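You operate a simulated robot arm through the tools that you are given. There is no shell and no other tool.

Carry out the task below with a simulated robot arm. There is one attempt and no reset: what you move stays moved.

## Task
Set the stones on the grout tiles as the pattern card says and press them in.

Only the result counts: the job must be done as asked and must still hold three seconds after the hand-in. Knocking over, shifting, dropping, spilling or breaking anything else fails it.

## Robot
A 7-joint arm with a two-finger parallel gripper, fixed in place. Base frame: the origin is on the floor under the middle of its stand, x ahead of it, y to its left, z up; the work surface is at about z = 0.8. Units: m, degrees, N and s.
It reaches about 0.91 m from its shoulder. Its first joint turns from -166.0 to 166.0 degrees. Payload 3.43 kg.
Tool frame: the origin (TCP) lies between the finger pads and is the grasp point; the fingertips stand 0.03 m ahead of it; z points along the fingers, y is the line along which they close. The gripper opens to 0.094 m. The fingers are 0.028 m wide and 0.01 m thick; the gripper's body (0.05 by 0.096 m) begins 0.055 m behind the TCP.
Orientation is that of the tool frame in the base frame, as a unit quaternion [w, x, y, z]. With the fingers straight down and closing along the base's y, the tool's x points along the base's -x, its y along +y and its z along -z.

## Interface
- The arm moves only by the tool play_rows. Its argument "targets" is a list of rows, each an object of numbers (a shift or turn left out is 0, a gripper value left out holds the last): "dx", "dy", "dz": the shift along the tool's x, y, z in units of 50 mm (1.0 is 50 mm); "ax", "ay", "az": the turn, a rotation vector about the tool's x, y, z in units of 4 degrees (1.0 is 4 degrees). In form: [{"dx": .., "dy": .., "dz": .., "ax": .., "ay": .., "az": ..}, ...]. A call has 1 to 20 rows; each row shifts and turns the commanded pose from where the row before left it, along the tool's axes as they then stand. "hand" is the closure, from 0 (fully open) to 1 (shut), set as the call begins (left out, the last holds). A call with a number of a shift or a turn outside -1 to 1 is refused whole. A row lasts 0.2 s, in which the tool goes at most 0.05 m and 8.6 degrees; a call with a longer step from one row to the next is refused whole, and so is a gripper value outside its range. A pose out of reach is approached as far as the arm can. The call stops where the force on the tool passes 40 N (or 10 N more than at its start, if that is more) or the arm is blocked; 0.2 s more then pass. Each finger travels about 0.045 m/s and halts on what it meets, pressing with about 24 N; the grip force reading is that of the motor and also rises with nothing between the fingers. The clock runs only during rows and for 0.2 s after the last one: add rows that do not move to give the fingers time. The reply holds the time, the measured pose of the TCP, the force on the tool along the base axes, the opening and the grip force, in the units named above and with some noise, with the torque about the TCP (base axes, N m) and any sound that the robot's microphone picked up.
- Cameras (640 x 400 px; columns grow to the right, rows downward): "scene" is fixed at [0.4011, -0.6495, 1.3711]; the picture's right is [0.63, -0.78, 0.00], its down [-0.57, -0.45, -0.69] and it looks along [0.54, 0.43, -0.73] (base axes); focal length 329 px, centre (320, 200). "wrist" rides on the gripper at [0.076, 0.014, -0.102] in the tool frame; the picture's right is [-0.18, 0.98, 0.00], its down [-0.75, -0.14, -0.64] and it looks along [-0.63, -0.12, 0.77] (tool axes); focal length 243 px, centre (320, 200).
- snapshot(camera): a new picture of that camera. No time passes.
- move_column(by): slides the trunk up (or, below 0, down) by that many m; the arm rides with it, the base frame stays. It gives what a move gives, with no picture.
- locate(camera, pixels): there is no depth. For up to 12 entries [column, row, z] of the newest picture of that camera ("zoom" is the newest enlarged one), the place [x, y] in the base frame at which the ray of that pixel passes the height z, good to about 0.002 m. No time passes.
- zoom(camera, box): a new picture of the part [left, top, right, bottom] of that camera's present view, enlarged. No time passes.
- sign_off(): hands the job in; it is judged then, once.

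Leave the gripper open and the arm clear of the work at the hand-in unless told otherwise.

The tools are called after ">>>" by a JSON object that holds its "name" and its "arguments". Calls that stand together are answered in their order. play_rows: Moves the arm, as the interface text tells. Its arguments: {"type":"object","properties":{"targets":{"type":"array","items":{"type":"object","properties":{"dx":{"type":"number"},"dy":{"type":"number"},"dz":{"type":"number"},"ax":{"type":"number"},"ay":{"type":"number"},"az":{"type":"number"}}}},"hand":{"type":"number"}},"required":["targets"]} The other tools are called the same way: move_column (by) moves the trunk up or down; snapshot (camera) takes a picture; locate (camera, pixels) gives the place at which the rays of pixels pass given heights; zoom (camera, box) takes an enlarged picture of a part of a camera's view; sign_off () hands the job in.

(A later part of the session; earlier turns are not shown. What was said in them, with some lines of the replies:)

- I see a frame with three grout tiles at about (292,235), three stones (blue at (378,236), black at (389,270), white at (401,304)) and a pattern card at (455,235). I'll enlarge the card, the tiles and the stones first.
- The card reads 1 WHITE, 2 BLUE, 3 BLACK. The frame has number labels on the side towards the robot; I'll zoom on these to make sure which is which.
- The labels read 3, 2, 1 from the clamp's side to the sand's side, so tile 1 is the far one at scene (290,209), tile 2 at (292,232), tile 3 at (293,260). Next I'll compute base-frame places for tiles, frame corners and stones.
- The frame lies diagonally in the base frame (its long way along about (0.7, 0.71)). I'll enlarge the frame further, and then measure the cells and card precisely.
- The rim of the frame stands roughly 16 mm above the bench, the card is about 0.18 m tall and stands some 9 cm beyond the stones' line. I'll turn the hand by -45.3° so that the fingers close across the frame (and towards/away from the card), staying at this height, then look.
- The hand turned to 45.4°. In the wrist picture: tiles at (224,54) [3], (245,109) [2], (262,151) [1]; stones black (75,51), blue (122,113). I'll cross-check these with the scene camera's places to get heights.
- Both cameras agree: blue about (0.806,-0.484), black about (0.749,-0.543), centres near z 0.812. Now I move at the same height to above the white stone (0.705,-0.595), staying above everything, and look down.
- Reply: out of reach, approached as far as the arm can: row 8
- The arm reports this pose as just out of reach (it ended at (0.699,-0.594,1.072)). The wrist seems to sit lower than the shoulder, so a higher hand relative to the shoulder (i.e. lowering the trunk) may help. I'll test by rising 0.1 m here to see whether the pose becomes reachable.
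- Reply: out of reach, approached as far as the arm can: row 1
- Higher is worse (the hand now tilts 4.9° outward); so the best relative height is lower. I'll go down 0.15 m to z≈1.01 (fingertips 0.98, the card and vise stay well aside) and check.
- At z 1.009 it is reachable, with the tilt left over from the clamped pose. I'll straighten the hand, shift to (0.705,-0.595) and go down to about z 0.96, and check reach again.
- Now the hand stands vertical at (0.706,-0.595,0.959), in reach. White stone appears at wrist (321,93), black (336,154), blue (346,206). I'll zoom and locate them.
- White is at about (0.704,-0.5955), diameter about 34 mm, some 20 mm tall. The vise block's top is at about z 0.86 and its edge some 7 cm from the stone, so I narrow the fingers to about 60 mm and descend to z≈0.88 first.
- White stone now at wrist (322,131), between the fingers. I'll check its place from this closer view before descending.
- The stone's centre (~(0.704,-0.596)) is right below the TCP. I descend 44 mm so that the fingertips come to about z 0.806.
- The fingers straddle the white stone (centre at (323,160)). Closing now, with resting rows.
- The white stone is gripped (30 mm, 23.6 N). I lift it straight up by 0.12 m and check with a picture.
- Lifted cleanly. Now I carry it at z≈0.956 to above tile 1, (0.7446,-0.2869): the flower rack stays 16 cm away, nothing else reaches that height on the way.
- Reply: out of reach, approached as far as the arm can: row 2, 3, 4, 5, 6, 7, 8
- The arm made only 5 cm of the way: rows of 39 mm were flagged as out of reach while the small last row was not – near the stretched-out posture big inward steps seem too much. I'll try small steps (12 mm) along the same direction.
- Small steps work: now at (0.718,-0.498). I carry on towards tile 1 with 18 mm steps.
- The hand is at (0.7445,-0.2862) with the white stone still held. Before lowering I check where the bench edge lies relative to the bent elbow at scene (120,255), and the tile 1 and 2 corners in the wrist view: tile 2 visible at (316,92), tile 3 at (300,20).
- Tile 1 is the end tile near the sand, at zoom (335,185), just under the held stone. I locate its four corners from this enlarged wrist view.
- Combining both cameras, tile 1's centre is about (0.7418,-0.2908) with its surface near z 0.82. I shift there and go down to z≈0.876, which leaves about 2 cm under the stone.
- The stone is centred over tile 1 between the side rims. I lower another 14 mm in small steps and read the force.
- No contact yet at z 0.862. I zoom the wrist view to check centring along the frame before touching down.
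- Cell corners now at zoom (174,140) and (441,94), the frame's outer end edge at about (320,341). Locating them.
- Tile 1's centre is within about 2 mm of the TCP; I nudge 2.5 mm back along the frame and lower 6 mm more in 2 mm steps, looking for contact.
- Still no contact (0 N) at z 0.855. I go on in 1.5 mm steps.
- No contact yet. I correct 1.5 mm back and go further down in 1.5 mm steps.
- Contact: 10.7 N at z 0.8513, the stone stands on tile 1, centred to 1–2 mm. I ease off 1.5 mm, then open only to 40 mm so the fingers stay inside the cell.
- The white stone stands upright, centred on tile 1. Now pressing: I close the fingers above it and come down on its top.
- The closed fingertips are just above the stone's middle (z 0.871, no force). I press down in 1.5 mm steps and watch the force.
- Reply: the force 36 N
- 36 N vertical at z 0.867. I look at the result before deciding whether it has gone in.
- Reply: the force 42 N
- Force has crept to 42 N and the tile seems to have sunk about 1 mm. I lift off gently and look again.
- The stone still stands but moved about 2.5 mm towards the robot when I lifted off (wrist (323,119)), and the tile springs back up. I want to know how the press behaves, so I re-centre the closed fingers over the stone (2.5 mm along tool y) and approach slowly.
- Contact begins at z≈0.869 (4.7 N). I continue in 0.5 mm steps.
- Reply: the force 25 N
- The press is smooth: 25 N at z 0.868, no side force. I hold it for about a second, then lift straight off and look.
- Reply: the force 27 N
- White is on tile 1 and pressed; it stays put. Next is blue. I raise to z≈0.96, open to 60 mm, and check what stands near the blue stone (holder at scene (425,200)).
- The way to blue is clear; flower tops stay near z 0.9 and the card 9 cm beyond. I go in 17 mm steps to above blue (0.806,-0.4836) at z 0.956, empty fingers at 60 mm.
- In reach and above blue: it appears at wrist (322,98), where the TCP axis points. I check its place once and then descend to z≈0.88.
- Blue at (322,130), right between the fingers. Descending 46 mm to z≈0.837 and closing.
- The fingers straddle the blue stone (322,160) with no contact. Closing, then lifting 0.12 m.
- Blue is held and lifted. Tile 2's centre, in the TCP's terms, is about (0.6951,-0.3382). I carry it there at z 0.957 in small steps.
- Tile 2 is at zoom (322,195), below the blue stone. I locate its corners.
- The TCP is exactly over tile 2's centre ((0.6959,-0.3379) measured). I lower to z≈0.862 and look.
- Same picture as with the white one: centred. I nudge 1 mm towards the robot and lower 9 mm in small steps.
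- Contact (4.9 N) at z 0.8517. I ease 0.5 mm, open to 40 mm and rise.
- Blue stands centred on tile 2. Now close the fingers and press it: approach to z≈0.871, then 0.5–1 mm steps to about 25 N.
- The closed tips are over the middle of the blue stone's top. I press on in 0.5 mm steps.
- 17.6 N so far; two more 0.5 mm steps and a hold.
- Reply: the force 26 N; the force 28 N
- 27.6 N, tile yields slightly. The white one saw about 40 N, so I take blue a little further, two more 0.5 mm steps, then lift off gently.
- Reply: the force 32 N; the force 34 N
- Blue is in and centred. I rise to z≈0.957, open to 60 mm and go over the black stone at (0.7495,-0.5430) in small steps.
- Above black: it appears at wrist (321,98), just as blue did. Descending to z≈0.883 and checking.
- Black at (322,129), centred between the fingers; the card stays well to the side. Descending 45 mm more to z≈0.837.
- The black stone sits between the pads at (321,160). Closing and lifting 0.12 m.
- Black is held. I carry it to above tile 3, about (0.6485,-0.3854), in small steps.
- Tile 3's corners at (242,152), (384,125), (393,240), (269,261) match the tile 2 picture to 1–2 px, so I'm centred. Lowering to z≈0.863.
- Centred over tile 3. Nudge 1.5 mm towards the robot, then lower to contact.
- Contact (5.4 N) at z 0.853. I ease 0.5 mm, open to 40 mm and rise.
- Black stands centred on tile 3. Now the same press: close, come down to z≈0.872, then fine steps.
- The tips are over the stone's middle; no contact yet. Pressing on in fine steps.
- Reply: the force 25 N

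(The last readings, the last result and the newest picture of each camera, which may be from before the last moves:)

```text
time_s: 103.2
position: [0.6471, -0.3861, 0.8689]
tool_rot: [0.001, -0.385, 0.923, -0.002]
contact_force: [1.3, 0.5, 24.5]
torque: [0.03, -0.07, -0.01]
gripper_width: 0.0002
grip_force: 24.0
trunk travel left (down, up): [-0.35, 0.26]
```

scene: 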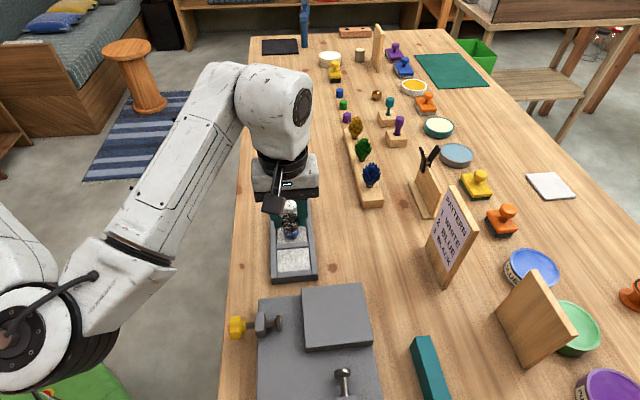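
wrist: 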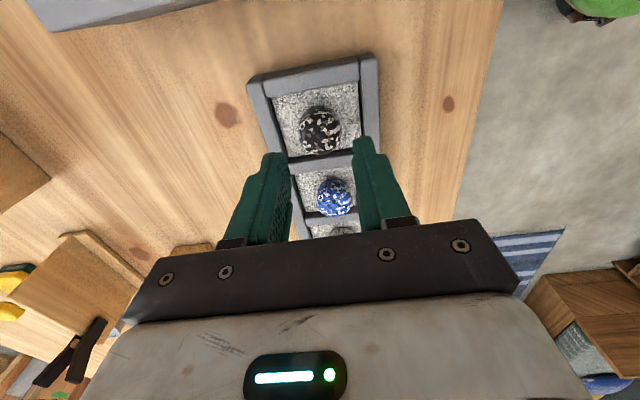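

24.5 N now. Two more 0.5 mm steps to about 35 N, a short hold, then a gentle straight lift-off.

>>> {"name": "play_rows", "arguments": {"targets": [{"dz": 0.01}, {}, {}, {}]}}

>>> {"name": "play_rows", "arguments": {"targets": [{"dz": 0.01}, {}, {}, {}]}}

>>> {"name": "play_rows", "arguments": {"targets": [{"dz": -0.02}, {"dz": -0.02}, {"dz": -0.02}, {"dz": -0.02}, {"dz": -0.04}, {"dz": -0.2}, {"dz": -0.3}, {"dz": -0.3}, {}]}}

>>> {"name": "zoom", "arguments": {"camera": "scene", "box": [240, 180, 340, 290]}}

>>> {"name": "snapshot", "arguments": {"camera": "wrist"}}

```text
time_s: 104.2
position: [0.6466, -0.3854, 0.8671]
tool_rot: [0.001, -0.385, 0.923, -0.002]
contact_force: [1.6, -0.6, 29.1]
torque: [-0.03, -0.07, -0.02]
gripper_width: 0.0002
grip_force: 24.6
trunk travel left (down, up): [-0.35, 0.26]
```

```text
time_s: 105.2
position: [0.6467, -0.3844, 0.868]
tool_rot: [0.002, -0.385, 0.923, -0.002]
contact_force: [0.0, -1.1, 33.9]
torque: [-0.07, 0.01, 0.01]
gripper_width: 0.0006
grip_force: 24.1
trunk travel left (down, up): [-0.35, 0.26]
```

```text
time_s: 107.2
position: [0.6476, -0.3849, 0.9124]
tool_rot: [0.001, -0.385, 0.923, 0.0]
contact_force: [-0.1, -0.5, -0.6]
torque: [0.01, -0.02, 0.0]
gripper_width: 0.0
grip_force: 24.0
trunk travel left (down, up): [-0.35, 0.26]
```

```text
3.64 times, centred on (290, 235) of scene
```

zoom: 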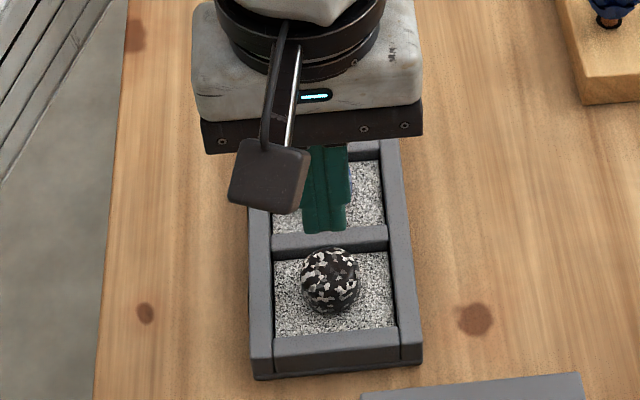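

```text
taken
```

wrist: 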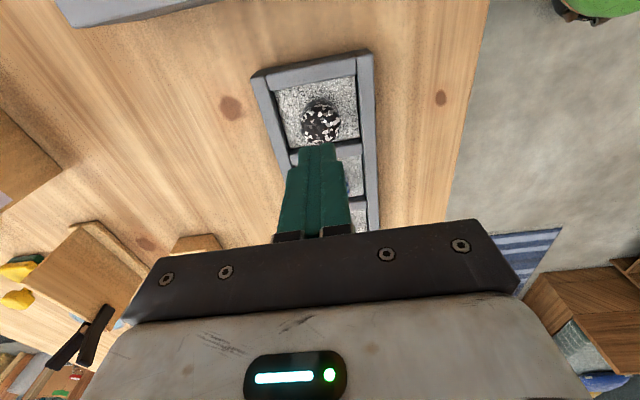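

Black pressed (34 N). Now I rise 0.15 m, open the hand, and draw back towards the start place to see all three stones.

>>> {"name": "play_rows", "arguments": {"targets": [{"dz": -0.3}, {"dz": -0.3}, {"dz": -0.3}, {"dz": -0.3}, {"dz": -0.3}, {"dz": -0.3}, {"dz": -0.3}, {"dz": -0.3}, {"dz": -0.3}, {"dz": -0.3}, {}, {}], "hand": 0}}

>>> {"name": "snapshot", "arguments": {"camera": "scene"}}

>>> {"name": "zoom", "arguments": {"camera": "scene", "box": [250, 185, 330, 285]}}

>>> {"name": "snapshot", "arguments": {"camera": "wrist"}}

```text
time_s: 109.8
position: [0.6482, -0.3849, 1.0635]
tool_rot: [0.001, -0.385, 0.923, -0.001]
contact_force: [-0.8, -0.2, 0.6]
torque: [-0.01, -0.05, -0.02]
gripper_width: 0.0938
grip_force: 0.0
trunk travel left (down, up): [-0.35, 0.26]
```

```text
taken
```

scene: 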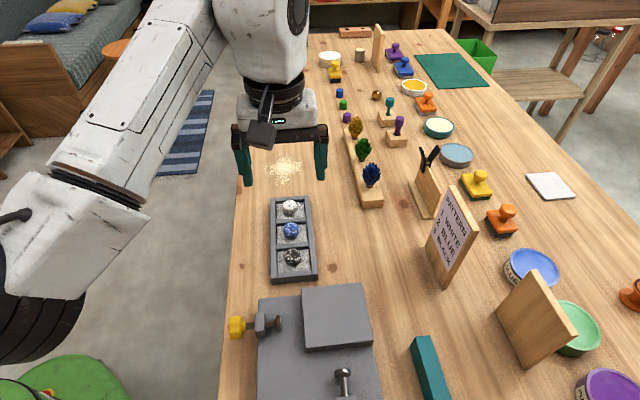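

```text
4.00 times, centred on (290, 235) of scene
```

zoom: 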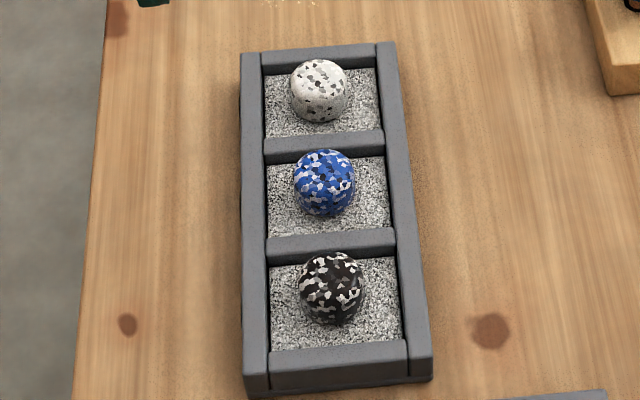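

```text
taken
```

wrist: 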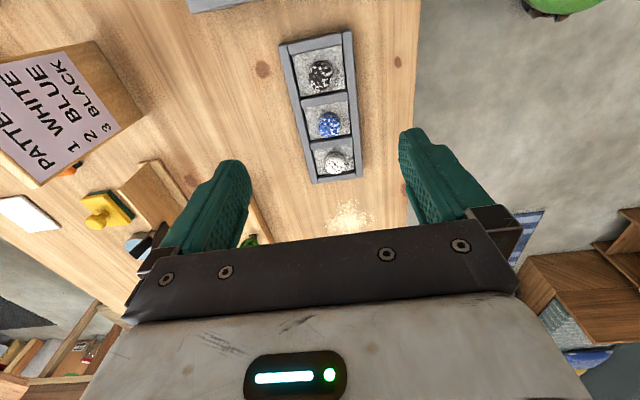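

All three stones stand upright on the right tiles: white on 1, blue on 2, black on 3. The tiles look lower than at the start; I zoom to compare whether all three are pressed in equally.

>>> {"name": "zoom", "arguments": {"camera": "scene", "box": [236, 186, 348, 256]}}

>>> {"name": "zoom", "arguments": {"camera": "scene", "box": [236, 220, 348, 290]}}

>>> {"name": "zoom", "arguments": {"camera": "wrist", "box": [270, 20, 370, 190]}}

```text
5.71 times, centred on (292, 221) of scene
```

zoom: 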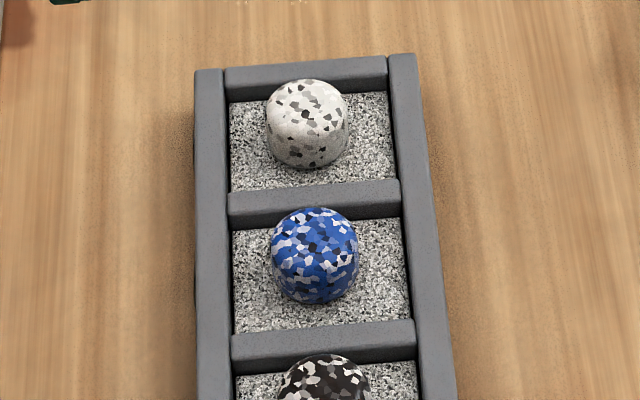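

```text
5.71 times, centred on (292, 255) of scene
```

zoom: 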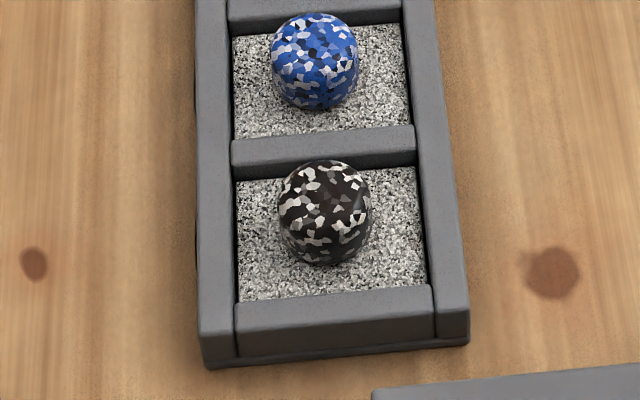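

```text
2.35 times, centred on (320, 105) of wrist
```

zoom: 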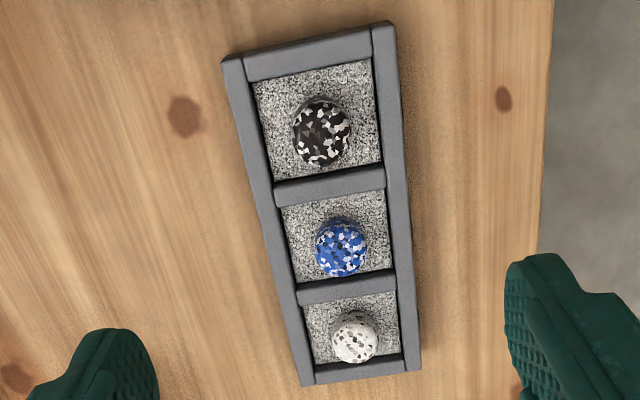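

All three tiles sank by the same amount (about 10 zoom rows, roughly 5 mm) and the stones sit centred. Everything else looks untouched. I draw the open hand back to about the start place, clear of the work, and take a last look.

>>> {"name": "play_rows", "arguments": {"targets": [{"dx": -0.1, "dy": 0.284}, {"dx": -0.1, "dy": 0.284}, {"dx": -0.1, "dy": 0.284}, {"dx": -0.1, "dy": 0.284}, {"dx": -0.1, "dy": 0.284}, {"dx": -0.1, "dy": 0.284}, {"dx": -0.1, "dy": 0.284}, {"dx": -0.1, "dy": 0.284}, {}, {}, {}], "hand": 0}}

>>> {"name": "snapshot", "arguments": {"camera": "scene"}}

>>> {"name": "zoom", "arguments": {"camera": "scene", "box": [236, 180, 348, 290]}}

```text
time_s: 112.2
position: [0.5939, -0.2753, 1.0629]
tool_rot: [0.0, -0.385, 0.923, -0.002]
contact_force: [0.3, -0.6, 0.0]
torque: [-0.02, 0.0, 0.03]
gripper_width: 0.094
grip_force: 0.1
trunk travel left (down, up): [-0.35, 0.26]
```

```text
taken
```

scene: 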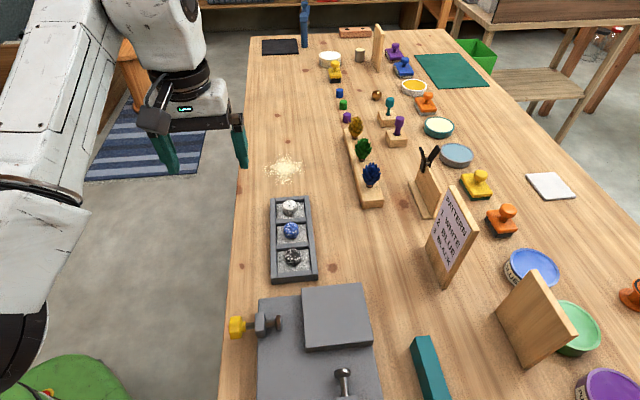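

```text
3.64 times, centred on (292, 235) of scene
```

zoom: 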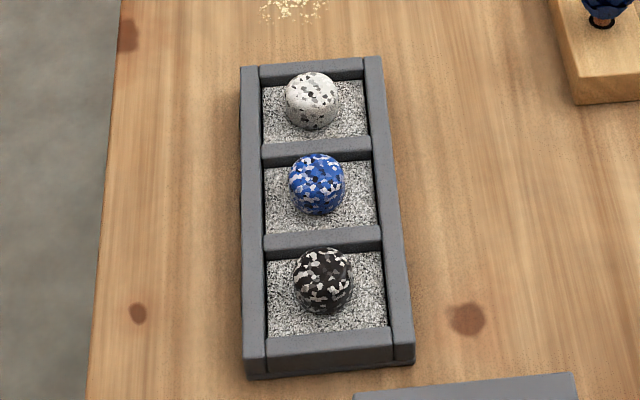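

White is on tile 1, blue on tile 2 and black on tile 3. All three are pressed in and stable, the other items are where they were, and the open hand is back near its start place. I hand the job in.

>>> {"name": "sign_off", "arguments": {}}

```text
The job is handed in.
```

I set the three stones as the card says and handed the job in: white on tile 1, blue on tile 2, black on tile 3.

- **Pressing:** I pressed each stone down from above with the closed fingers. Peak force was about 42 N on white and 34 N on blue and black. All three tiles sank by the same amount, roughly 5 mm, and stayed down after I lifted off.
- **Position:** Each stone stands upright near the middle of its tile. White is the furthest off centre, at about 2–3 mm, because it shifted slightly when I lifted off its first press. I pressed it a second time after that.
- **Rest of the bench:** In the last picture nothing else had moved. The hand is open and back near its starting place, clear of the work.

No sound or signal confirmed that a press had registered, so I judged that from the forces and from how far the tiles sank.
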